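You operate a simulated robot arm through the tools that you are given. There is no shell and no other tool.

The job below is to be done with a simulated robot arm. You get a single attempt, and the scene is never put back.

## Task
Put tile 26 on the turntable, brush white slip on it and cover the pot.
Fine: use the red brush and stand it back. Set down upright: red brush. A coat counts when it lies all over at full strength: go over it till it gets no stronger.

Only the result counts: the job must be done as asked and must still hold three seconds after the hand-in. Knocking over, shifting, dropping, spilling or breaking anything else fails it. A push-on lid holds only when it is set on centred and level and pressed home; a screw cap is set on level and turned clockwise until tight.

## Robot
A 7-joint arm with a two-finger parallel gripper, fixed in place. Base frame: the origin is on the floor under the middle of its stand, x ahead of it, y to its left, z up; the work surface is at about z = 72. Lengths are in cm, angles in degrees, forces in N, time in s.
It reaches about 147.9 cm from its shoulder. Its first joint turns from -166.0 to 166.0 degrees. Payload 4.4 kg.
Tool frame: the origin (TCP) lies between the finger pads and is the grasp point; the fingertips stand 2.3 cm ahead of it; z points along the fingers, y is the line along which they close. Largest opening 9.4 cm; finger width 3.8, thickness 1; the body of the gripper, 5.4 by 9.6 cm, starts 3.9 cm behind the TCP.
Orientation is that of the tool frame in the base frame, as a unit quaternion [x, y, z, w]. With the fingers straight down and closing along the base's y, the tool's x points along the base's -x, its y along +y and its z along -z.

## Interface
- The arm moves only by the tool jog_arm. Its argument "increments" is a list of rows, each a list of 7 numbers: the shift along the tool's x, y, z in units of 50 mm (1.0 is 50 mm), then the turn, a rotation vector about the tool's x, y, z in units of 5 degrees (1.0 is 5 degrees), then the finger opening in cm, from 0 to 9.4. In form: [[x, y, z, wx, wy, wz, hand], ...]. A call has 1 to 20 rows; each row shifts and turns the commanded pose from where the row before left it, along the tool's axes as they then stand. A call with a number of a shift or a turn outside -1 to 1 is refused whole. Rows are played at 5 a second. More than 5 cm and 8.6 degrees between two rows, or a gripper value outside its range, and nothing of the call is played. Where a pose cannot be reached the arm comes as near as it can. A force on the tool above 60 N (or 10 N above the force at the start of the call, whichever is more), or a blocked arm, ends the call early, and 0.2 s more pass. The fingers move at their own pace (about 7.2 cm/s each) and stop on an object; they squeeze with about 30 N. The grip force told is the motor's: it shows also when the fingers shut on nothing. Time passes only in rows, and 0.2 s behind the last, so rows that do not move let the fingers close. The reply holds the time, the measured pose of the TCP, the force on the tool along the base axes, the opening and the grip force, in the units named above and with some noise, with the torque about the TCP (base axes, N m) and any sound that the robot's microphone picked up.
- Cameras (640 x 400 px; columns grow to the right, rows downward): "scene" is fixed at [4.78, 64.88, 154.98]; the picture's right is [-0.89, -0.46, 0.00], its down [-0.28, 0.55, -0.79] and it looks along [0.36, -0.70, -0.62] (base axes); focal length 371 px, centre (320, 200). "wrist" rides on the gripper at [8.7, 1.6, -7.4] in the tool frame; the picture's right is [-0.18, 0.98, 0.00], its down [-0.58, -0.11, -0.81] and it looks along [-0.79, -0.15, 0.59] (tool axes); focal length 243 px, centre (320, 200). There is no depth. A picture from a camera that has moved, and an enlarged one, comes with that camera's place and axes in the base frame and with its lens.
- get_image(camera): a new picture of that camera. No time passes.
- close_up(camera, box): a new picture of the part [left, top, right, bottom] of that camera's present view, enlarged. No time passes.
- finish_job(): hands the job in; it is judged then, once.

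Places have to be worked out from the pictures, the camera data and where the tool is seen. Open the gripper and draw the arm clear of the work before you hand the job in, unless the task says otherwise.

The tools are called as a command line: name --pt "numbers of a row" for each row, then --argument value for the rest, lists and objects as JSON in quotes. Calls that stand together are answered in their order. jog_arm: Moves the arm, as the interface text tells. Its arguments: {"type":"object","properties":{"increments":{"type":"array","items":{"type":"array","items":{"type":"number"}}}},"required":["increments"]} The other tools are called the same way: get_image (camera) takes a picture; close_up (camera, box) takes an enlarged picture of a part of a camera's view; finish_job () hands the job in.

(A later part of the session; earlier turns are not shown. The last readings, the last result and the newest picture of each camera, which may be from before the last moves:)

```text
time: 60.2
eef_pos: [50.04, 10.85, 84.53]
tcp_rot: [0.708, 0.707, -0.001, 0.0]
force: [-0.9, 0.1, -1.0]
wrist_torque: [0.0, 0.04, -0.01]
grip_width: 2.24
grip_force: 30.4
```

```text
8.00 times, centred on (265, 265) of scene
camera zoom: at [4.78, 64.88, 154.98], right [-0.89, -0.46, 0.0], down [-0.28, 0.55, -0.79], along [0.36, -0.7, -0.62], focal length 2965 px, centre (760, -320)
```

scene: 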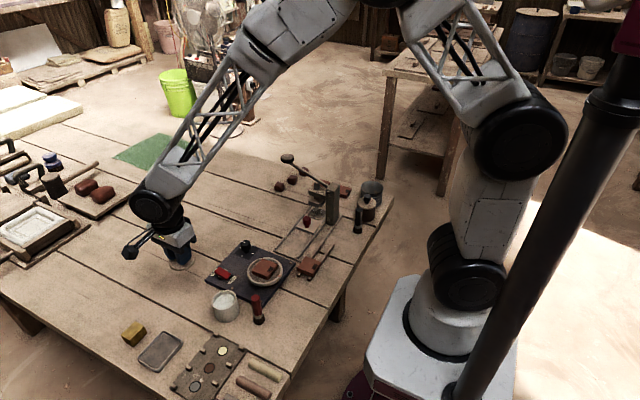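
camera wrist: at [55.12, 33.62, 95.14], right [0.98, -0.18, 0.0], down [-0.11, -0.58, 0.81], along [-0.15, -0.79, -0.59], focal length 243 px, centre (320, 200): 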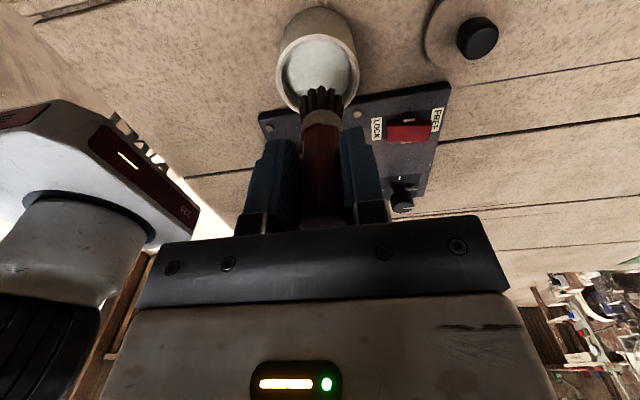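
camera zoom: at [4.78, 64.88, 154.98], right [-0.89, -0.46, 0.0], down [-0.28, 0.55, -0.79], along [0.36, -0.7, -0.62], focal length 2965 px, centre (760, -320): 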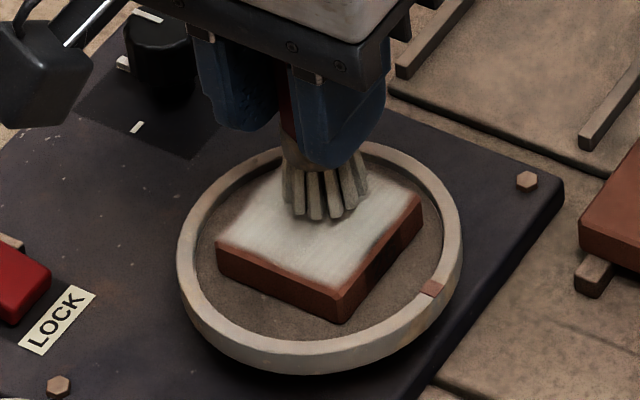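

Now lowering to contact on the tile's centre in small steps.

jog_arm --pt "0 0 0.06 0 0 0 1.0" --pt "0 0 0.05 0 0 0 1.0" --pt "0 0 0.02 0 0 0 1.0" --pt "0 0 0 0 0 0 1.0"

```text
time: 61.2
eef_pos: [50.03, 10.97, 83.85]
tcp_rot: [0.708, 0.706, -0.001, 0.001]
force: [0.1, 0.4, -0.1]
wrist_torque: [-0.03, 0.01, 0.01]
grip_width: 2.26
grip_force: 29.7
```

Not yet touching; 1 mm more.

jog_arm --pt "0 0 0.02 0 0 0 1.0" --pt "0 0 0 0 0 0 1.0"

```text
time: 61.8
eef_pos: [50.14, 10.84, 83.8]
tcp_rot: [0.708, 0.707, 0.0, 0.0]
force: [-1.7, 0.3, 11.0]
wrist_torque: [-0.01, 0.15, 0.0]
grip_width: 2.25
grip_force: 30.2
```

11 N contact. Now a perimeter pass with the brush centre about 2.2 cm out so the edges get their full coat.

jog_arm --pt "0.15 0 0 0 0 0 1.0" --pt "0.15 0 0 0 0 0 1.0" --pt "0.14 0 0 0 0 0 1.0" --pt "0 0.15 0 0 0 0 1.0" --pt "0 0.15 0 0 0 0 1.0" --pt "0 0.14 0 0 0 0 1.0" --pt "-0.176 0 0 0 0 0 1.0" --pt "-0.176 0 0 0 0 0 1.0" --pt "-0.176 0 0 0 0 0 1.0" --pt "-0.176 0 0 0 0 0 1.0" --pt "-0.176 0 0 0 0 0 1.0" --pt "0 -0.176 0 0 0 0 1.0" --pt "0 -0.176 0 0 0 0 1.0" --pt "0 -0.176 0 0 0 0 1.0" --pt "0 -0.176 0 0 0 0 1.0" --pt "0 -0.176 0 0 0 0 1.0" --pt "0 0 0 0 0 0 1.0"

close_up --camera "scene" --box '[235, 240, 295, 290]'

close_up --camera "wrist" --box '[200, 20, 440, 220]'

```text
time: 65.4
eef_pos: [47.84, 8.56, 83.57]
tcp_rot: [0.708, 0.706, -0.001, 0.001]
force: [0.3, -1.1, 4.6]
wrist_torque: [-0.01, -0.03, -0.03]
grip_width: 2.23
grip_force: 30.1
```

```text
8.00 times, centred on (265, 265) of scene
camera zoom: at [4.78, 64.88, 154.98], right [-0.89, -0.46, 0.0], down [-0.28, 0.55, -0.79], along [0.36, -0.7, -0.62], focal length 2965 px, centre (760, -320)
```

zoom: 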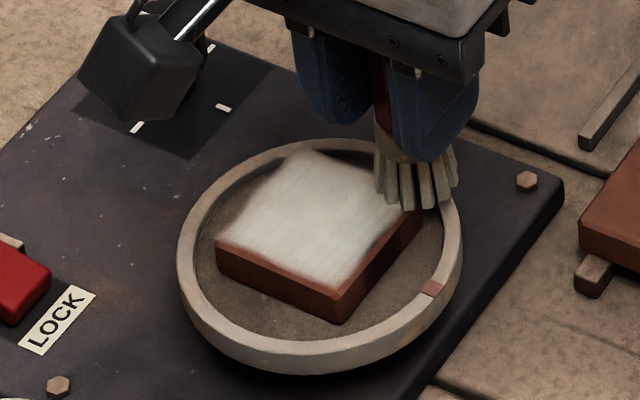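

```text
2.00 times, centred on (320, 120) of wrist
camera zoom: at [49.64, 17.29, 91.0], right [0.98, -0.19, 0.0], down [-0.11, -0.58, 0.81], along [-0.15, -0.79, -0.59], focal length 485 px, centre (320, 360)
```

zoom: 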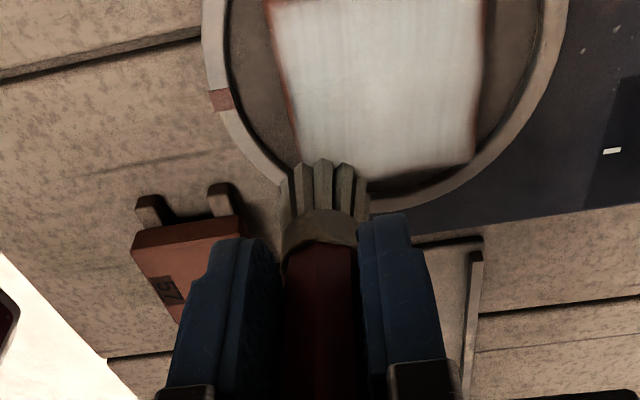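

Edges are whitening. I continue up the −x edge and then serpentine back across the interior.

jog_arm --pt "0.176 0 0 0 0 0 1.0" --pt "0.176 0 0 0 0 0 1.0" --pt "0.176 0 0 0 0 0 1.0" --pt "0.176 0 0 0 0 0 1.0" --pt "0.176 0 0 0 0 0 1.0" --pt "0 0.18 0 0 0 0 1.0" --pt "-0.176 0 0 0 0 0 1.0" --pt "-0.176 0 0 0 0 0 1.0" --pt "-0.176 0 0 0 0 0 1.0" --pt "-0.176 0 0 0 0 0 1.0" --pt "-0.176 0 0 0 0 0 1.0" --pt "0 0.18 0 0 0 0 1.0" --pt "0.176 0 0 0 0 0 1.0" --pt "0.176 0 0 0 0 0 1.0" --pt "0.176 0 0 0 0 0 1.0" --pt "0.176 0 0 0 0 0 1.0" --pt "0.176 0 0 0 0 0 1.0" --pt "0 0 0 0 0 0 1.0"

close_up --camera "scene" --box '[235, 240, 295, 290]'

close_up --camera "wrist" --box '[200, 20, 440, 220]'

```text
time: 69.2
eef_pos: [49.57, 13.09, 83.56]
tcp_rot: [0.707, 0.707, -0.001, 0.002]
force: [0.3, -1.6, 7.5]
wrist_torque: [-0.09, -0.04, 0.06]
grip_width: 2.22
grip_force: 30.0
```

```text
8.00 times, centred on (265, 265) of scene
camera zoom: at [4.78, 64.88, 154.98], right [-0.89, -0.46, 0.0], down [-0.28, 0.55, -0.79], along [0.36, -0.7, -0.62], focal length 2965 px, centre (760, -320)
```

zoom: 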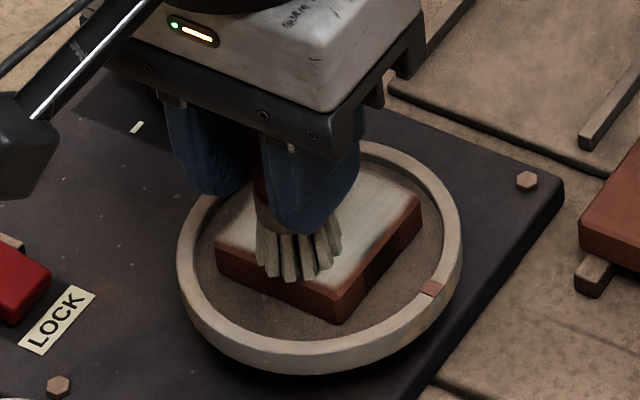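

```text
2.00 times, centred on (320, 120) of wrist
camera zoom: at [51.45, 21.78, 90.99], right [0.98, -0.18, 0.0], down [-0.11, -0.58, 0.81], along [-0.15, -0.79, -0.59], focal length 485 px, centre (320, 360)
```

zoom: 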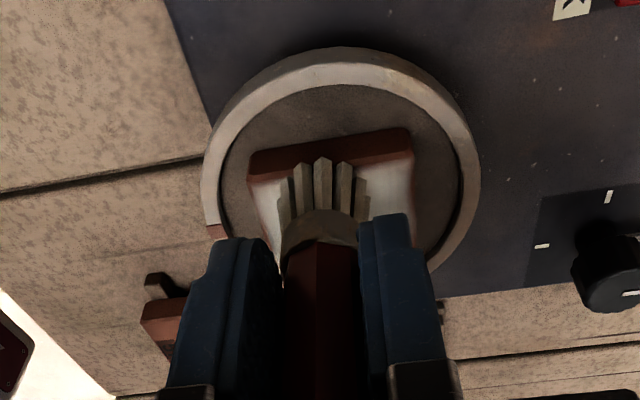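

The tile hasn't shifted. I lift and move over the pot to inspect the coat and reload.

jog_arm --pt "0 0 -0.4 0 0 0 1.0" --pt "0 0 -0.65 0 0 0 1.0" --pt "0.79 0.25 0 0 0 0 1.0" --pt "0.79 0.25 0 0 0 0 1.0" --pt "0.794 0.24 0 0 0 0 1.0" --pt "0 0 0 0 0 0 1.0"

close_up --camera "scene" --box '[245, 250, 285, 280]'

close_up --camera "scene" --box '[190, 240, 290, 320]'

get_image --camera "wrist"

```text
time: 70.6
eef_pos: [53.42, 24.99, 88.96]
tcp_rot: [0.707, 0.708, 0.0, 0.0]
force: [-0.6, 0.6, -1.7]
wrist_torque: [0.02, 0.02, -0.02]
grip_width: 2.23
grip_force: 29.9
```

```text
13.33 times, centred on (265, 265) of scene
camera zoom: at [4.78, 64.88, 154.98], right [-0.89, -0.46, 0.0], down [-0.28, 0.55, -0.79], along [0.36, -0.7, -0.62], focal length 4942 px, centre (1053, -667)
```

zoom: 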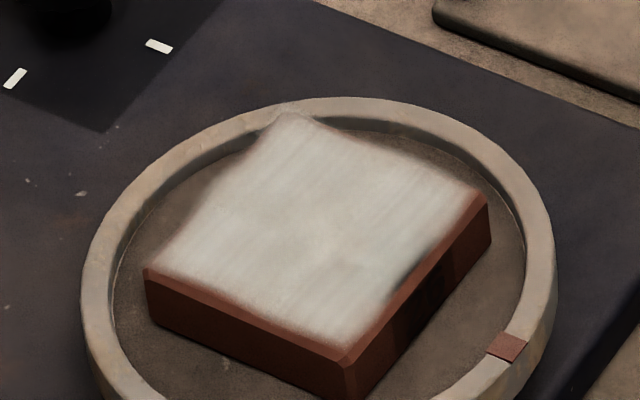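

```text
5.00 times, centred on (240, 280) of scene
camera zoom: at [4.78, 64.88, 154.98], right [-0.89, -0.46, 0.0], down [-0.28, 0.55, -0.79], along [0.36, -0.7, -0.62], focal length 1853 px, centre (720, -200)
```

zoom: 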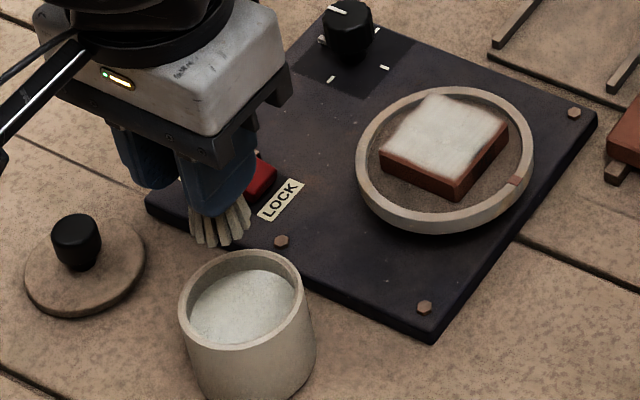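

```text
taken
camera wrist: at [55.16, 33.64, 96.19], right [0.98, -0.18, 0.0], down [-0.11, -0.58, 0.81], along [-0.15, -0.79, -0.59], focal length 243 px, centre (320, 200)
```

wrist: 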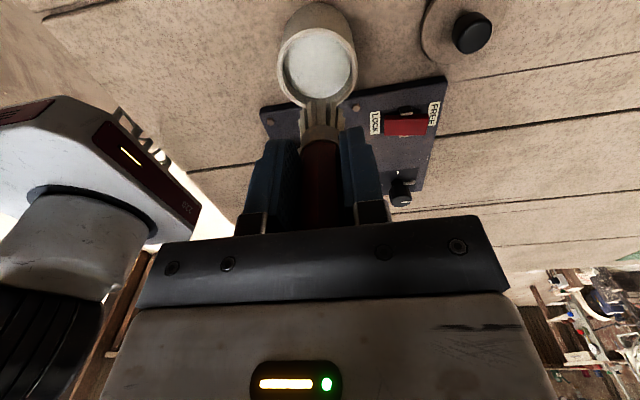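

The coat is nearly uniform; only the rims and a trace over the number near the −x edge look weaker. I reload once more for a final full pass.

jog_arm --pt "0 0 0.4 0 0 0 1.0" --pt "0 0 0.4 0 0 0 1.0" --pt "0 0 0.3 0 0 0 1.0" --pt "0 0 0.16 0 0 0 1.0" --pt "0 0 0.06 0 0 0 1.0" --pt "0 0 0.02 0 0 0 1.0" --pt "0 0 0 0 0 0 1.0" --pt "0 0 0 0 0 0 1.0"

```text
time: 72.4
eef_pos: [53.52, 24.94, 82.22]
tcp_rot: [0.708, 0.706, 0.0, 0.0]
force: [0.3, -0.5, -0.9]
wrist_torque: [0.01, -0.03, 0.0]
grip_width: 2.21
grip_force: 29.7
```

No contact reading yet; lowering one more millimetre and dwelling.

jog_arm --pt "0 0 0.02 0 0 0 1.0" --pt "0 0 0.01 0 0 0 1.0" --pt "0 0 0 0 0 0 1.0" --pt "0 0 0 0 0 0 1.0"

close_up --camera "wrist" --box '[220, 20, 420, 200]'

```text
time: 73.4
eef_pos: [53.52, 25.0, 82.0]
tcp_rot: [0.708, 0.706, 0.001, 0.001]
force: [-1.6, 0.2, 25.7]
wrist_torque: [-0.06, 0.08, -0.01]
grip_width: 2.23
grip_force: 29.7
```

```text
2.22 times, centred on (320, 110) of wrist
camera zoom: at [55.26, 33.6, 89.45], right [0.98, -0.19, 0.0], down [-0.11, -0.58, 0.81], along [-0.15, -0.79, -0.59], focal length 539 px, centre (320, 400)
```

zoom: 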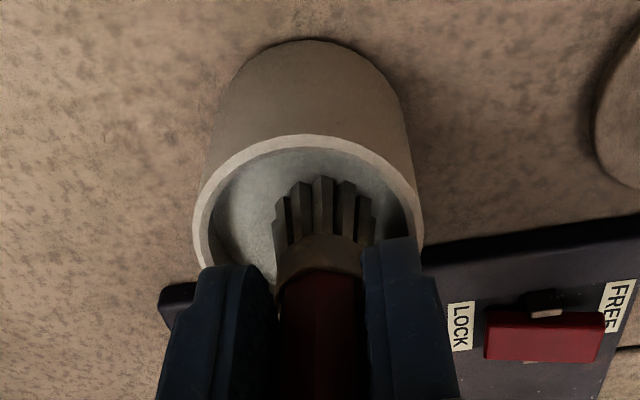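

Loaded again (25 N). I lift and return over the tile, stopping about 2 mm above contact.

jog_arm --pt "0 0 -0.2 0 0 0 1.0" --pt "0 0 -0.4 0 0 0 1.0" --pt "0 0 -0.4 0 0 0 1.0" --pt "0 0 -0.37 0 0 0 1.0" --pt "0 0 0 0 0 0 1.0" --pt "0 0 0 0 0 0 1.0" --pt "-0.704 -0.165 0 0 0 0 1.0" --pt "-0.704 -0.165 0 0 0 0 1.0" --pt "-0.704 -0.165 0 0 0 0 1.0" --pt "-0.704 -0.165 0 0 0 0 1.0" --pt "0 0 0.5 0 0 0 1.0" --pt "0 0 0.5 0 0 0 1.0" --pt "0 0 0.03 0 0 0 1.0" --pt "0 0 0 0 0 0 1.0"

```text
time: 76.4
eef_pos: [50.25, 10.89, 83.66]
tcp_rot: [0.708, 0.706, -0.001, 0.001]
force: [-0.5, 0.4, 0.0]
wrist_torque: [0.01, 0.0, 0.01]
grip_width: 2.25
grip_force: 29.7
```

Not touching; I step down 1 mm, then half a millimetre.

jog_arm --pt "0 0 0.02 0 0 0 1.0" --pt "0 0 0.01 0 0 0 1.0" --pt "0 0 0 0 0 0 1.0"

```text
time: 77.2
eef_pos: [50.1, 10.78, 83.73]
tcp_rot: [0.708, 0.706, 0.0, 0.001]
force: [-0.1, 0.7, 10.2]
wrist_torque: [0.02, 0.03, -0.06]
grip_width: 2.23
grip_force: 30.2
```

10 N contact. I run the perimeter at 2.35 cm out, starting with the −x edge over the number.

jog_arm --pt "0 -0.157 0 0 0 0 1.0" --pt "0 -0.157 0 0 0 0 1.0" --pt "0 -0.156 0 0 0 0 1.0" --pt "0.157 0 0 0 0 0 1.0" --pt "0.157 0 0 0 0 0 1.0" --pt "0.156 0 0 0 0 0 1.0" --pt "0 0.188 0 0 0 0 1.0" --pt "0 0.188 0 0 0 0 1.0" --pt "0 0.188 0 0 0 0 1.0" --pt "0 0.188 0 0 0 0 1.0" --pt "0 0.188 0 0 0 0 1.0" --pt "-0.188 0 0 0 0 0 1.0" --pt "-0.188 0 0 0 0 0 1.0" --pt "-0.188 0 0 0 0 0 1.0" --pt "-0.188 0 0 0 0 0 1.0" --pt "-0.188 0 0 0 0 0 1.0" --pt "0 0 0 0 0 0 1.0"

close_up --camera "scene" --box '[245, 250, 285, 280]'

close_up --camera "wrist" --box '[200, 20, 440, 220]'

```text
time: 80.8
eef_pos: [52.43, 8.53, 83.63]
tcp_rot: [0.707, 0.707, -0.001, 0.0]
force: [0.8, 0.6, 2.1]
wrist_torque: [0.03, 0.01, 0.0]
grip_width: 2.23
grip_force: 30.8
```

```text
13.33 times, centred on (265, 265) of scene
camera zoom: at [4.78, 64.88, 154.98], right [-0.89, -0.46, 0.0], down [-0.28, 0.55, -0.79], along [0.36, -0.7, -0.62], focal length 4942 px, centre (1053, -667)
```

zoom: 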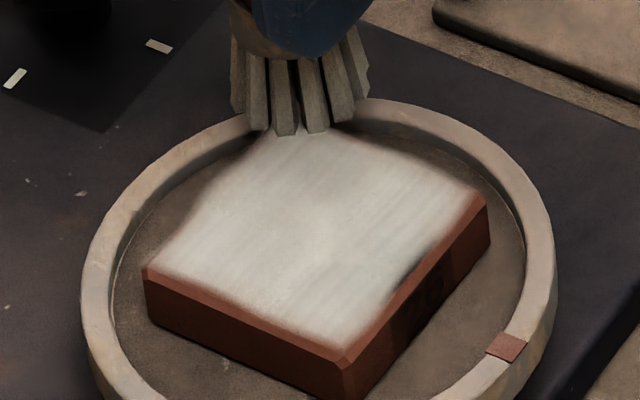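

```text
2.00 times, centred on (320, 120) of wrist
camera zoom: at [54.22, 17.2, 90.93], right [0.98, -0.18, 0.0], down [-0.11, -0.58, 0.81], along [-0.15, -0.79, -0.59], focal length 485 px, centre (320, 360)
```

zoom: 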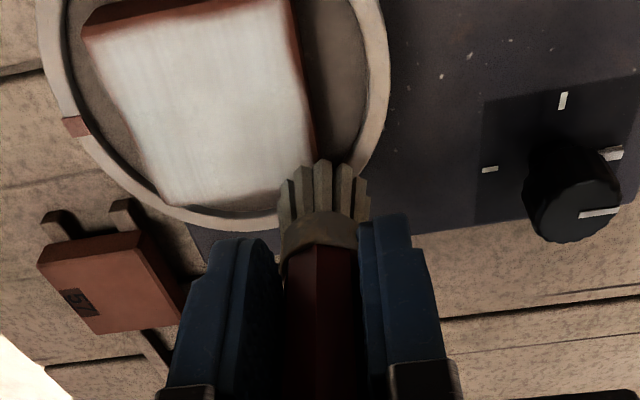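

Edge coverage is improving. I continue along the −y edge, the −x edge once more, and start the interior strokes.

jog_arm --pt "0 -0.188 0 0 0 0 1.0" --pt "0 -0.188 0 0 0 0 1.0" --pt "0 -0.188 0 0 0 0 1.0" --pt "0 -0.188 0 0 0 0 1.0" --pt "0 -0.188 0 0 0 0 1.0" --pt "0.188 0 0 0 0 0 1.0" --pt "0.188 0 0 0 0 0 1.0" --pt "0.188 0 0 0 0 0 1.0" --pt "0.188 0 0 0 0 0 1.0" --pt "0.188 0 0 0 0 0 1.0" --pt "0 0.235 0 0 0 0 1.0" --pt "-0.188 0 0 0 0 0 1.0" --pt "-0.188 0 0 0 0 0 1.0" --pt "-0.188 0 0 0 0 0 1.0" --pt "-0.188 0 0 0 0 0 1.0" --pt "-0.188 0 0 0 0 0 1.0" --pt "0 0 0 0 0 0 1.0"

close_up --camera "scene" --box '[245, 250, 285, 280]'

close_up --camera "wrist" --box '[200, 20, 440, 220]'

```text
time: 84.4
eef_pos: [49.06, 8.54, 83.47]
tcp_rot: [0.708, 0.706, 0.0, 0.001]
force: [-0.6, -0.3, -1.1]
wrist_torque: [-0.01, 0.04, -0.02]
grip_width: 2.22
grip_force: 29.7
```

```text
13.33 times, centred on (265, 265) of scene
camera zoom: at [4.78, 64.88, 154.98], right [-0.89, -0.46, 0.0], down [-0.28, 0.55, -0.79], along [0.36, -0.7, -0.62], focal length 4942 px, centre (1053, -667)
```

zoom: 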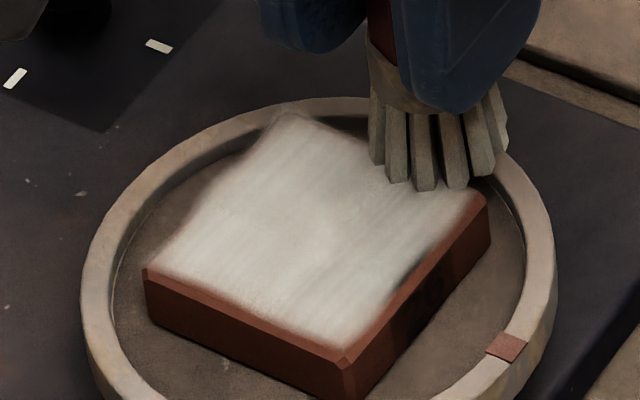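

```text
2.00 times, centred on (320, 120) of wrist
camera zoom: at [50.78, 17.14, 90.94], right [0.98, -0.18, 0.0], down [-0.11, -0.58, 0.81], along [-0.15, -0.79, -0.59], focal length 485 px, centre (320, 360)
```

zoom: 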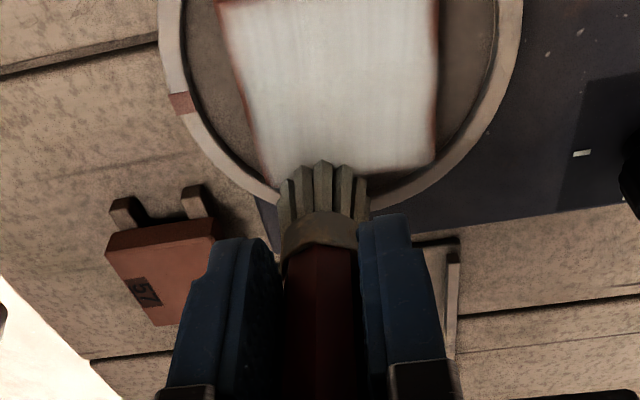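

The brush has lost contact here (−1 N), so I lower it 0.7 mm and run the serpentine over the rest.

jog_arm --pt "0 0 0.015 0 0 0 1.0" --pt "0 0.23 0 0 0 0 1.0" --pt "0.188 0 0 0 0 0 1.0" --pt "0.188 0 0 0 0 0 1.0" --pt "0.188 0 0 0 0 0 1.0" --pt "0.188 0 0 0 0 0 1.0" --pt "0.188 0 0 0 0 0 1.0" --pt "0 0.23 0 0 0 0 1.0" --pt "-0.188 0 0 0 0 0 1.0" --pt "-0.188 0 0 0 0 0 1.0" --pt "-0.188 0 0 0 0 0 1.0" --pt "-0.188 0 0 0 0 0 1.0" --pt "-0.188 0 0 0 0 0 1.0" --pt "0 0.23 0 0 0 0 1.0" --pt "0.188 0 0 0 0 0 1.0" --pt "0.188 0 0 0 0 0 1.0" --pt "0.188 0 0 0 0 0 1.0" --pt "0.188 0 0 0 0 0 1.0" --pt "0.188 0 0 0 0 0 1.0" --pt "0 0 0 0 0 0 1.0"

close_up --camera "scene" --box '[245, 250, 285, 280]'

close_up --camera "wrist" --box '[200, 20, 440, 220]'

```text
time: 88.6
eef_pos: [52.45, 13.16, 83.55]
tcp_rot: [0.707, 0.707, -0.001, 0.001]
force: [-0.5, -1.3, 6.1]
wrist_torque: [-0.02, 0.08, 0.01]
grip_width: 2.23
grip_force: 30.4
```

```text
13.33 times, centred on (265, 265) of scene
camera zoom: at [4.78, 64.88, 154.98], right [-0.89, -0.46, 0.0], down [-0.28, 0.55, -0.79], along [0.36, -0.7, -0.62], focal length 4942 px, centre (1053, -667)
```

zoom: 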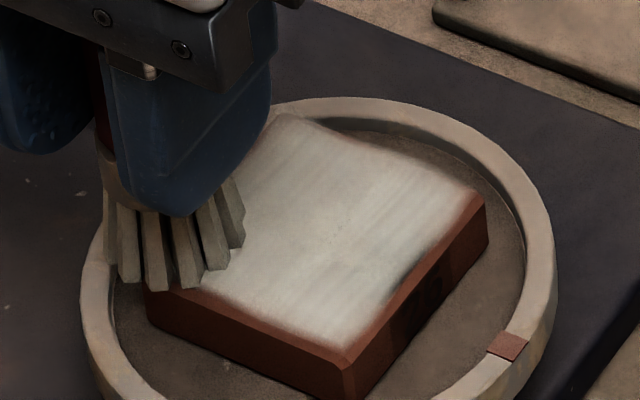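

```text
2.00 times, centred on (320, 120) of wrist
camera zoom: at [54.16, 21.87, 90.86], right [0.98, -0.19, 0.0], down [-0.11, -0.58, 0.81], along [-0.15, -0.79, -0.59], focal length 485 px, centre (320, 360)
```

zoom: 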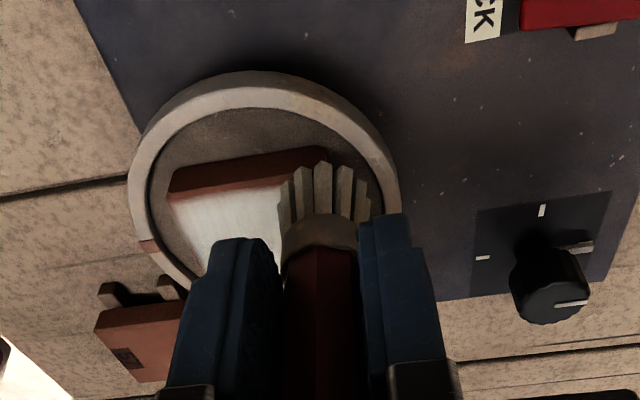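

The whole top looks evenly white. I lift off and back away in +y to inspect the tile without obstruction.

jog_arm --pt "0 0 -0.4 0 0 0 1.0" --pt "0 0 -0.8 0 0 0 1.0" --pt "0.3 -0.5 0 0 0 0 1.0" --pt "0 0 0 0 0 0 1.0"

close_up --camera "scene" --box '[245, 250, 285, 280]'

close_up --camera "wrist" --box '[240, 0, 440, 120]'

```text
time: 89.6
eef_pos: [49.83, 14.7, 89.47]
tcp_rot: [0.707, 0.707, 0.0, 0.001]
force: [-0.5, -0.2, -0.7]
wrist_torque: [0.0, -0.02, -0.01]
grip_width: 2.24
grip_force: 29.3
```

```text
13.33 times, centred on (265, 265) of scene
camera zoom: at [4.78, 64.88, 154.98], right [-0.89, -0.46, 0.0], down [-0.28, 0.55, -0.79], along [0.36, -0.7, -0.62], focal length 4942 px, centre (1053, -667)
```

zoom: 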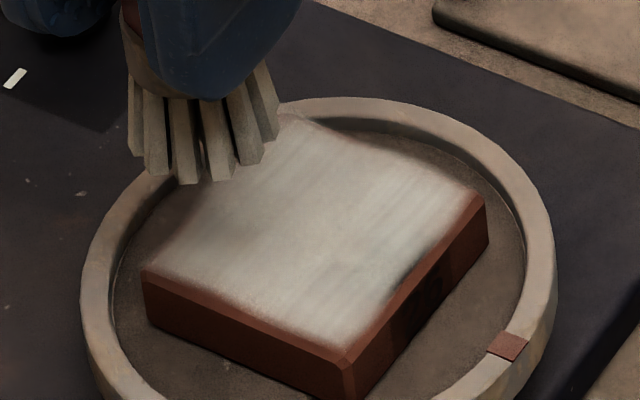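

```text
3.20 times, centred on (340, 60) of wrist
camera zoom: at [51.64, 23.36, 96.79], right [0.98, -0.18, 0.0], down [-0.11, -0.58, 0.81], along [-0.15, -0.79, -0.59], focal length 776 px, centre (256, 648)
```

zoom: 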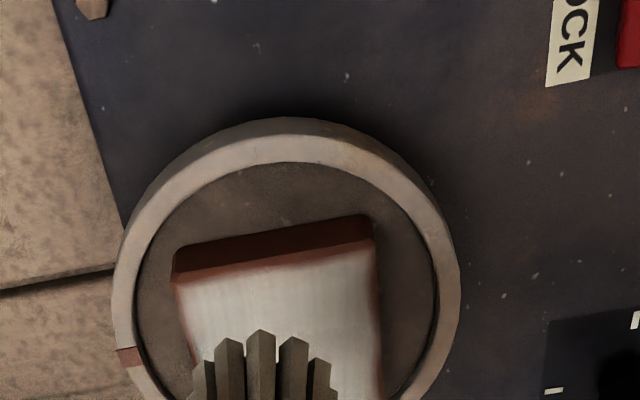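

The number still seems faintly visible near the −x edge in this shade. I move the hand away over the pot so the tile is fully lit, then compare.

jog_arm --pt "0.68 0.23 0 0 0 0 1.0" --pt "0.68 0.23 0 0 0 0 1.0" --pt "0.684 0.23 0 0 0 0 1.0" --pt "0 0 0 0 0 0 1.0"

close_up --camera "scene" --box '[245, 250, 285, 280]'

get_image --camera "wrist"

```text
time: 90.6
eef_pos: [53.36, 25.02, 89.41]
tcp_rot: [0.707, 0.707, -0.001, 0.0]
force: [-0.2, -0.3, -0.9]
wrist_torque: [0.0, -0.01, -0.02]
grip_width: 2.22
grip_force: 29.9
```

```text
13.33 times, centred on (265, 265) of scene
camera zoom: at [4.78, 64.88, 154.98], right [-0.89, -0.46, 0.0], down [-0.28, 0.55, -0.79], along [0.36, -0.7, -0.62], focal length 4942 px, centre (1053, -667)
```

zoom: 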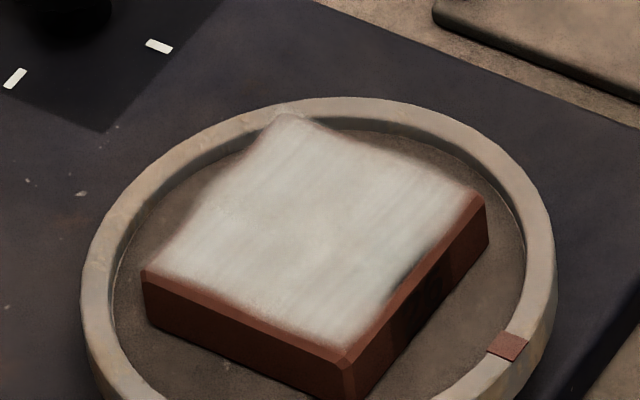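

```text
taken
camera wrist: at [55.11, 33.67, 96.79], right [0.98, -0.18, 0.0], down [-0.11, -0.58, 0.81], along [-0.15, -0.79, -0.59], focal length 243 px, centre (320, 200)
```

wrist: 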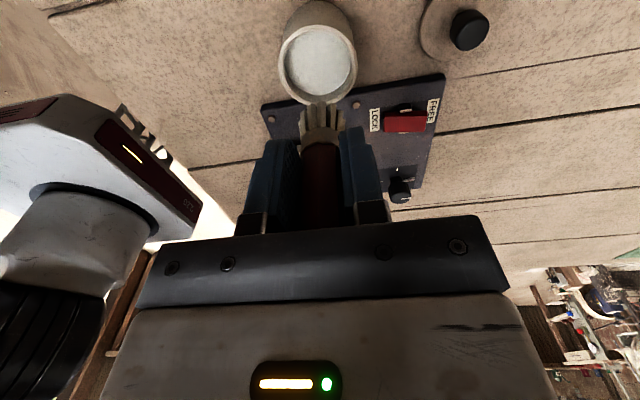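

The coat looks the same as after the previous pass, i.e. near saturation. I zoom further onto the number area and edges.

close_up --camera "scene" --box '[262, 258, 282, 278]'

close_up --camera "scene" --box '[248, 252, 268, 272]'

```text
16.00 times, centred on (272, 268) of scene
camera zoom: at [4.78, 64.88, 154.98], right [-0.89, -0.46, 0.0], down [-0.28, 0.55, -0.79], along [0.36, -0.7, -0.62], focal length 5930 px, centre (1088, -888)
```

zoom: 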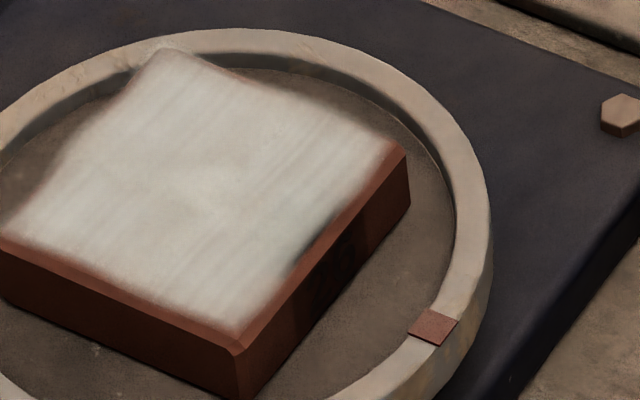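

```text
16.00 times, centred on (258, 262) of scene
camera zoom: at [4.78, 64.88, 154.98], right [-0.89, -0.46, 0.0], down [-0.28, 0.55, -0.79], along [0.36, -0.7, -0.62], focal length 5930 px, centre (1312, -792)
```

zoom: 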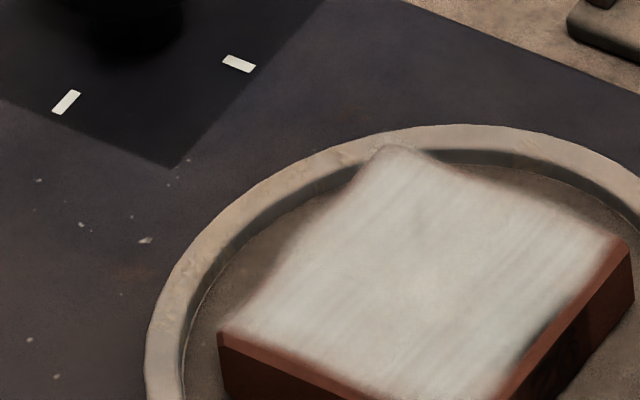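

The coat looks saturated with only a soft rim at the chamfer. To be certain, I'll do one more loaded pass over everything and compare; first another dip.

jog_arm --pt "0 0 0.5 0 0 0 1.0" --pt "0 0 0.4 0 0 0 1.0" --pt "0 0 0.3 0 0 0 1.0" --pt "0 0 0.2 0 0 0 1.0" --pt "0 0 0.07 0 0 0 1.0" --pt "0 0 0.03 0 0 0 1.0" --pt "0 0 0 0 0 0 1.0" --pt "0 0 0 0 0 0 1.0"

```text
time: 92.4
eef_pos: [53.32, 24.89, 82.03]
tcp_rot: [0.708, 0.706, 0.0, 0.001]
force: [-2.3, -0.1, 12.0]
wrist_torque: [0.02, 0.03, 0.01]
grip_width: 2.21
grip_force: 30.1
```

Contact at 12 N, loaded. I lift out and return to the tile centre, lowering to just about contact.

jog_arm --pt "0 0 -0.2 0 0 0 1.0" --pt "0 0 -0.4 0 0 0 1.0" --pt "0 0 -0.4 0 0 0 1.0" --pt "0 0 -0.385 0 0 0 1.0" --pt "0 0 0 0 0 0 1.0" --pt "0 0 0 0 0 0 1.0" --pt "-0.704 -0.165 0 0 0 0 1.0" --pt "-0.704 -0.165 0 0 0 0 1.0" --pt "-0.704 -0.165 0 0 0 0 1.0" --pt "-0.704 -0.165 0 0 0 0 1.0" --pt "0 0 0.5 0 0 0 1.0" --pt "0 0 0.5 0 0 0 1.0" --pt "0 0 0.06 0 0 0 1.0" --pt "0 0 0.02 0 0 0 1.0" --pt "0 0 0 0 0 0 1.0"

```text
time: 95.6
eef_pos: [50.13, 10.9, 83.59]
tcp_rot: [0.708, 0.707, 0.0, 0.0]
force: [-0.1, 0.1, 0.1]
wrist_torque: [-0.01, -0.01, 0.02]
grip_width: 2.25
grip_force: 30.3
```

One more millimetre to establish contact.

jog_arm --pt "0 0 0.015 0 0 0 1.0" --pt "0 0 0 0 0 0 1.0"

```text
time: 96.2
eef_pos: [50.15, 10.86, 83.56]
tcp_rot: [0.708, 0.706, 0.001, 0.003]
force: [-1.4, 0.0, 9.1]
wrist_torque: [0.06, 0.13, 0.05]
grip_width: 2.25
grip_force: 30.1
```

9 N contact. Now crosswise strokes along x, starting from the −x/−y corner.

jog_arm --pt "0 -0.153 0.005 0 0 0 1.0" --pt "0 -0.153 0 0 0 0 1.0" --pt "0 -0.154 0 0 0 0 1.0" --pt "-0.153 0 0 0 0 0 1.0" --pt "-0.153 0 0 0 0 0 1.0" --pt "-0.154 0 0 0 0 0 1.0" --pt "0 0.184 0 0 0 0 1.0" --pt "0 0.184 0 0 0 0 1.0" --pt "0 0.184 0 0 0 0 1.0" --pt "0 0.184 0 0 0 0 1.0" --pt "0 0.184 0 0 0 0 1.0" --pt "0.23 0 0 0 0 0 1.0" --pt "0 -0.184 0 0 0 0 1.0" --pt "0 -0.184 0 0 0 0 1.0" --pt "0 -0.184 0 0 0 0 1.0" --pt "0 -0.184 0 0 0 0 1.0" --pt "0 -0.184 0 0 0 0 1.0" --pt "0 0 0 0 0 0 1.0"

close_up --camera "scene" --box '[245, 250, 285, 280]'

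```text
time: 100.0
eef_pos: [47.7, 9.68, 83.51]
tcp_rot: [0.708, 0.706, 0.0, 0.001]
force: [0.1, 0.0, 0.8]
wrist_torque: [-0.08, 0.04, -0.02]
grip_width: 2.21
grip_force: 30.1
```

```text
13.33 times, centred on (265, 265) of scene
camera zoom: at [4.78, 64.88, 154.98], right [-0.89, -0.46, 0.0], down [-0.28, 0.55, -0.79], along [0.36, -0.7, -0.62], focal length 4942 px, centre (1053, -667)
```

zoom: 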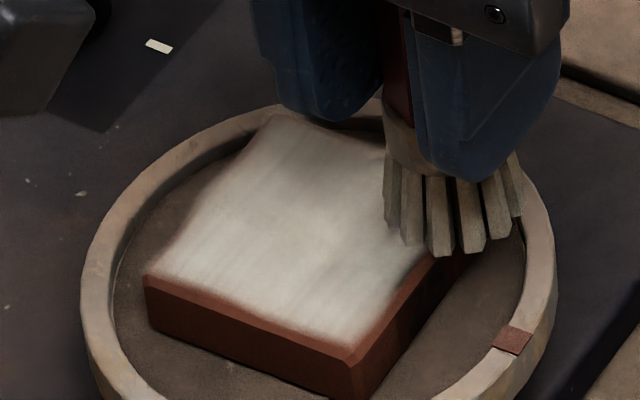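

The rim's red mark moved by about 2 mm, so the wheel gave slightly under this stroke, but the tile remains well placed. I continue the remaining x-strokes with the same light contact.

jog_arm --pt "0.23 0 0 0 0 0 1.0" --pt "0 0.184 0 0 0 0 1.0" --pt "0 0.184 0 0 0 0 1.0" --pt "0 0.184 0 0 0 0 1.0" --pt "0 0.184 0 0 0 0 1.0" --pt "0 0.184 0 0 0 0 1.0" --pt "0.23 0 0 0 0 0 1.0" --pt "0 -0.184 0 0 0 0 1.0" --pt "0 -0.184 0 0 0 0 1.0" --pt "0 -0.184 0 0 0 0 1.0" --pt "0 -0.184 0 0 0 0 1.0" --pt "0 -0.184 0 0 0 0 1.0" --pt "0.23 0 0 0 0 0 1.0" --pt "0 0.184 0 0 0 0 1.0" --pt "0 0.184 0 0 0 0 1.0" --pt "0 0.184 0 0 0 0 1.0" --pt "0 0.184 0 0 0 0 1.0" --pt "0 0.184 0 0 0 0 1.0" --pt "0 0 0 0 0 0 1.0"

close_up --camera "scene" --box '[245, 250, 285, 280]'

```text
time: 104.0
eef_pos: [52.43, 13.06, 83.48]
tcp_rot: [0.708, 0.706, -0.001, 0.0]
force: [0.2, -0.8, 0.3]
wrist_torque: [-0.03, -0.02, -0.02]
grip_width: 2.24
grip_force: 30.2
```

```text
13.33 times, centred on (265, 265) of scene
camera zoom: at [4.78, 64.88, 154.98], right [-0.89, -0.46, 0.0], down [-0.28, 0.55, -0.79], along [0.36, -0.7, -0.62], focal length 4942 px, centre (1053, -667)
```

zoom: 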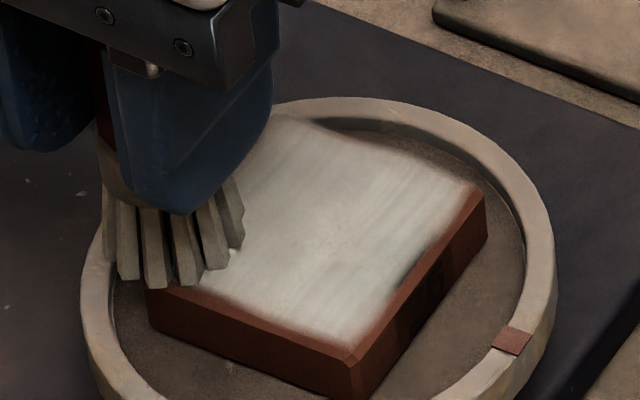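

Tile and wheel are steady. I lift away in +y and inspect under full light.

jog_arm --pt "0 0 -0.4 0 0 0 1.0" --pt "0 0 -0.8 0 0 0 1.0" --pt "0.8 0 0 0 0 0 1.0" --pt "0.8 0 0 0 0 0 1.0" --pt "0.7 0 0 0 0 0 1.0" --pt "0 0 0 0 0 0 1.0"

close_up --camera "scene" --box '[245, 250, 285, 280]'

get_image --camera "scene"

get_image --camera "wrist"

```text
time: 105.4
eef_pos: [52.49, 24.65, 89.39]
tcp_rot: [0.707, 0.707, -0.001, 0.002]
force: [-0.4, 0.4, -0.4]
wrist_torque: [-0.01, 0.03, -0.01]
grip_width: 2.25
grip_force: 30.2
```

```text
13.33 times, centred on (265, 265) of scene
camera zoom: at [4.78, 64.88, 154.98], right [-0.89, -0.46, 0.0], down [-0.28, 0.55, -0.79], along [0.36, -0.7, -0.62], focal length 4942 px, centre (1053, -667)
```

zoom: 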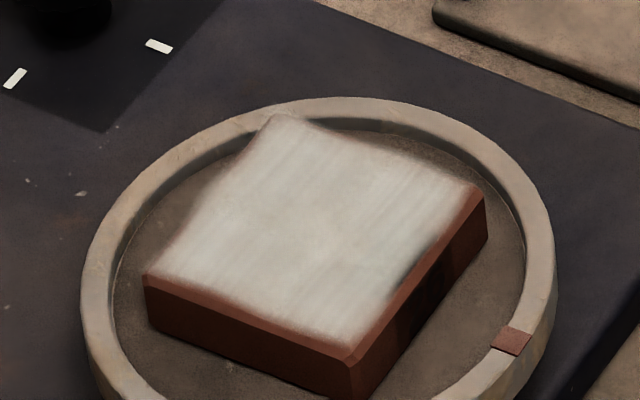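

```text
taken
```

scene: 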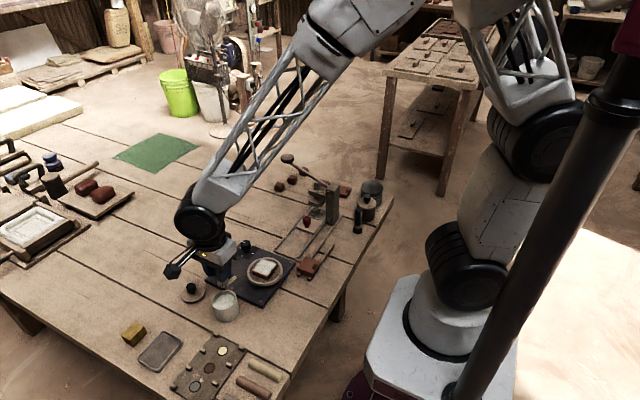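

```text
taken
camera wrist: at [54.23, 33.3, 96.75], right [0.98, -0.18, 0.0], down [-0.11, -0.58, 0.81], along [-0.15, -0.79, -0.59], focal length 243 px, centre (320, 200)
```

wrist: 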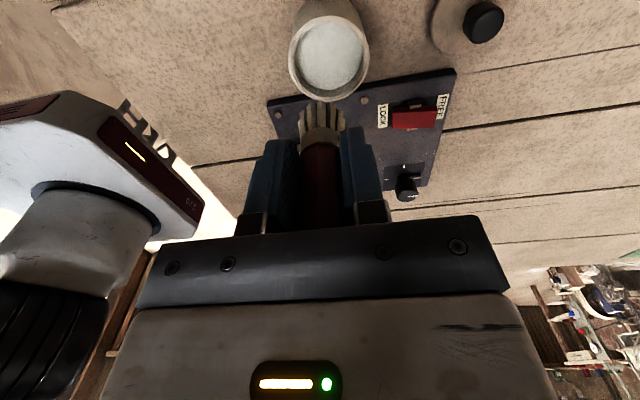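

The fourth pass made no visible difference, so the coat is at full strength. Now I stand the brush back: move over its original spot (44.75, 23.1) and lower to about 1 cm above the bench.

jog_arm --pt "-0.106 -0.51 0 0 0 0 1.0" --pt "-0.106 -0.51 0 0 0 0 1.0" --pt "-0.106 -0.51 0 0 0 0 1.0" --pt "0 0 0.7 0 0 0 1.0" --pt "0 0 0.7 0 0 0 1.0" --pt "0 0 0.6 0 0 0 1.0" --pt "0 0 0 0 0 0 1.0"

close_up --camera "scene" --box '[220, 260, 300, 330]'

get_image --camera "wrist"

```text
time: 107.0
eef_pos: [44.7, 23.06, 79.39]
tcp_rot: [0.708, 0.707, 0.0, 0.002]
force: [-0.4, -0.1, -1.1]
wrist_torque: [-0.02, -0.04, -0.01]
grip_width: 2.23
grip_force: 29.9
```

```text
5.71 times, centred on (260, 295) of scene
camera zoom: at [4.78, 64.88, 154.98], right [-0.89, -0.46, 0.0], down [-0.28, 0.55, -0.79], along [0.36, -0.7, -0.62], focal length 2118 px, centre (663, -343)
```

zoom: 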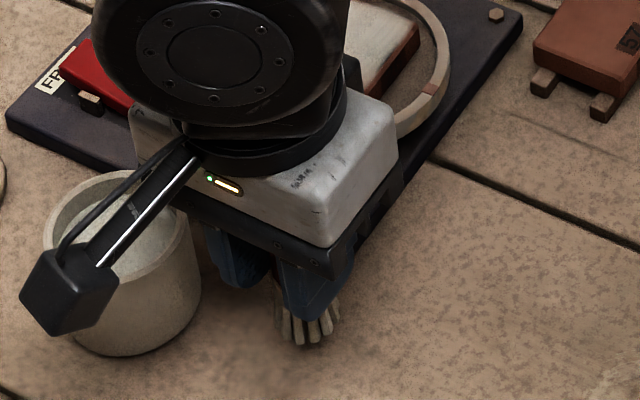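

```text
taken
camera wrist: at [46.52, 31.74, 86.78], right [0.98, -0.19, 0.0], down [-0.11, -0.58, 0.81], along [-0.15, -0.79, -0.59], focal length 243 px, centre (320, 200)
```

wrist: 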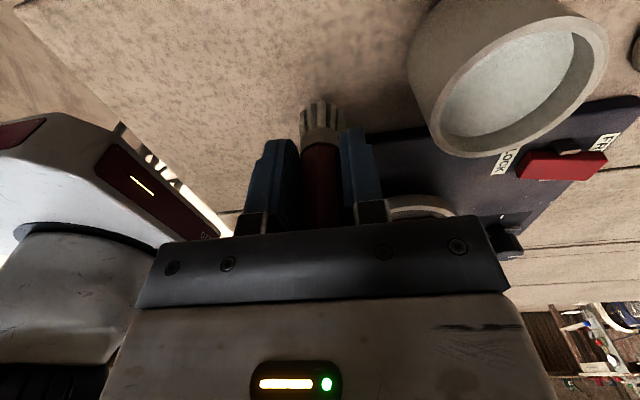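

The bristles hang about a centimetre above the bench. I lower in small steps.

jog_arm --pt "0 0 0.06 0 0 0 1.0" --pt "0 0 0.06 0 0 0 1.0" --pt "0 0 0.06 0 0 0 1.0" --pt "0 0 0.04 0 0 0 1.0" --pt "0 0 0 0 0 0 1.0"

```text
time: 108.2
eef_pos: [44.69, 23.07, 78.33]
tcp_rot: [0.708, 0.706, -0.001, 0.002]
force: [-0.2, 0.3, 0.1]
wrist_torque: [-0.02, 0.04, 0.0]
grip_width: 2.25
grip_force: 30.0
```

Not touching yet; continuing in 1 mm steps.

jog_arm --pt "0 0 0.02 0 0 0 1.0" --pt "0 0 0.02 0 0 0 1.0" --pt "0 0 0 0 0 0 1.0"

```text
time: 109.0
eef_pos: [44.7, 23.07, 78.2]
tcp_rot: [0.708, 0.706, 0.0, 0.001]
force: [0.9, 0.6, 0.2]
wrist_torque: [-0.01, 0.03, -0.02]
grip_width: 2.23
grip_force: 30.4
```

jog_arm --pt "0 0 0.02 0 0 0 1.0" --pt "0 0 0.015 0 0 0 1.0" --pt "0 0 0 0 0 0 1.0"

close_up --camera "scene" --box '[240, 280, 280, 320]'

close_up --camera "wrist" --box '[240, 60, 400, 220]'

```text
time: 109.8
eef_pos: [44.79, 23.0, 77.92]
tcp_rot: [0.708, 0.707, 0.0, 0.0]
force: [-0.1, -1.0, -0.8]
wrist_torque: [-0.01, 0.04, 0.0]
grip_width: 2.23
grip_force: 30.0
```

```text
10.00 times, centred on (260, 300) of scene
camera zoom: at [4.78, 64.88, 154.98], right [-0.89, -0.46, 0.0], down [-0.28, 0.55, -0.79], along [0.36, -0.7, -0.62], focal length 3706 px, centre (920, -800)
```

zoom: 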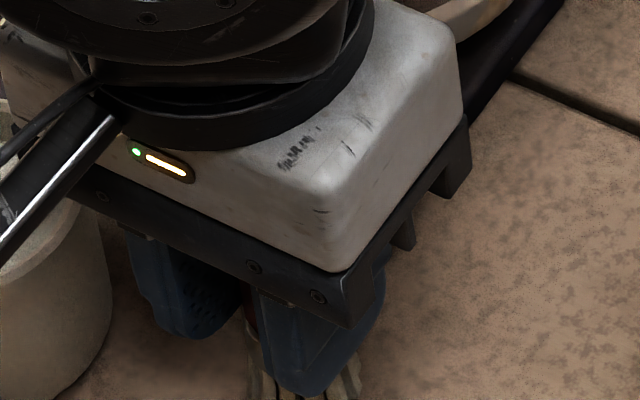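

```text
2.50 times, centred on (320, 140) of wrist
camera zoom: at [46.53, 31.68, 85.28], right [0.98, -0.19, 0.0], down [-0.11, -0.58, 0.81], along [-0.15, -0.79, -0.59], focal length 606 px, centre (320, 350)
```

zoom: 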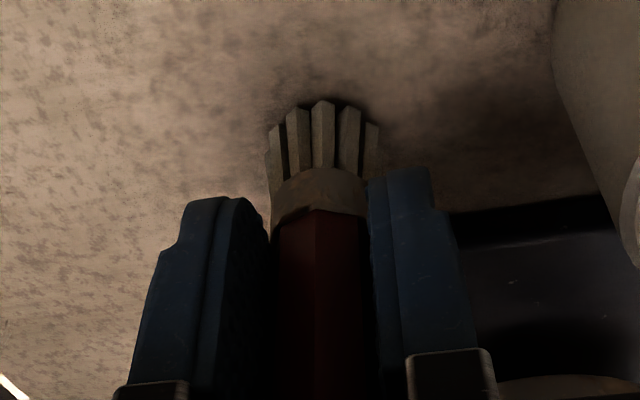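

Very near the bench; still no force. I continue 1 mm at a time.

jog_arm --pt "0 0 0.02 0 0 0 1.0" --pt "0 0 0.02 0 0 0 1.0" --pt "0 0 0 0 0 0 1.0"

```text
time: 110.6
eef_pos: [44.84, 22.98, 77.78]
tcp_rot: [0.708, 0.706, -0.001, 0.0]
force: [-0.7, -0.3, -0.5]
wrist_torque: [0.02, 0.0, 0.0]
grip_width: 2.22
grip_force: 30.6
```

jog_arm --pt "0 0 0.02 0 0 0 1.0" --pt "0 0 0.015 0 0 0 1.0" --pt "0 0 0 0 0 0 1.0"

close_up --camera "wrist" --box '[240, 60, 400, 220]'

```text
time: 111.4
eef_pos: [44.77, 23.08, 77.61]
tcp_rot: [0.708, 0.707, 0.0, 0.001]
force: [-6.4, -2.1, 24.7]
wrist_torque: [-0.42, 0.33, -0.02]
grip_width: 2.25
grip_force: 30.1
```

```text
2.50 times, centred on (320, 140) of wrist
camera zoom: at [46.56, 31.74, 84.95], right [0.98, -0.19, 0.0], down [-0.11, -0.58, 0.81], along [-0.15, -0.79, -0.59], focal length 606 px, centre (320, 350)
```

zoom: 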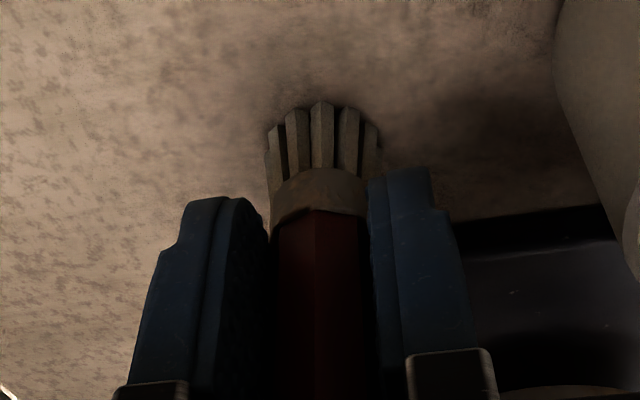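

The bristles are on the bench (24 N). I ease up 0.7 mm, then open the fingers a little so the brush settles by itself.

jog_arm --pt "0 0 -0.015 0 0 0 1.0" --pt "0 0 0 0 0 0 1.0"

```text
time: 112.0
eef_pos: [44.75, 23.0, 77.62]
tcp_rot: [0.708, 0.706, 0.0, 0.001]
force: [0.5, 0.4, -0.2]
wrist_torque: [0.01, -0.04, 0.01]
grip_width: 2.25
grip_force: 30.3
```

Load is now zero with the tip practically on the bench. I open gradually.

jog_arm --pt "0 0 0 0 0 0 2.4" --pt "0 0 0 0 0 0 2.6" --pt "0 0 0 0 0 0 3.0" --pt "0 0 0 0 0 0 3.0"

close_up --camera "wrist" --box '[240, 60, 400, 220]'

close_up --camera "scene" --box '[230, 270, 290, 320]'

```text
time: 113.0
eef_pos: [44.73, 22.96, 77.72]
tcp_rot: [0.708, 0.707, 0.0, 0.001]
force: [0.4, 0.1, -0.6]
wrist_torque: [0.02, 0.03, 0.01]
grip_width: 2.96
grip_force: 0.1
```

```text
2.50 times, centred on (320, 140) of wrist
camera zoom: at [46.53, 31.71, 84.99], right [0.98, -0.19, 0.0], down [-0.11, -0.58, 0.81], along [-0.15, -0.79, -0.59], focal length 606 px, centre (320, 350)
```

zoom: 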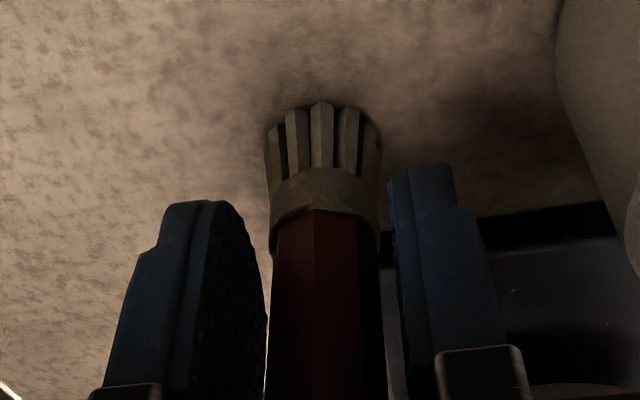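

```text
8.00 times, centred on (260, 295) of scene
camera zoom: at [4.78, 64.88, 154.98], right [-0.89, -0.46, 0.0], down [-0.28, 0.55, -0.79], along [0.36, -0.7, -0.62], focal length 2965 px, centre (800, -560)
```

zoom: 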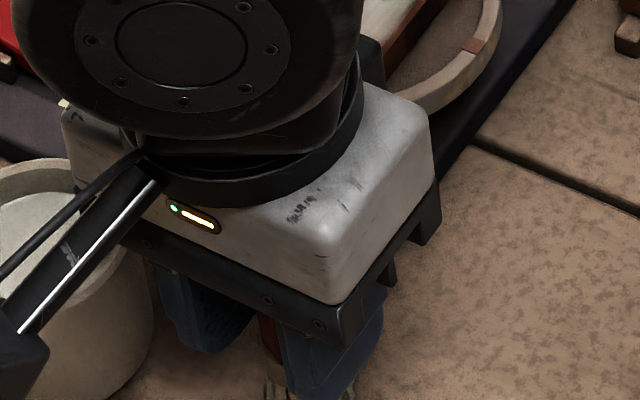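

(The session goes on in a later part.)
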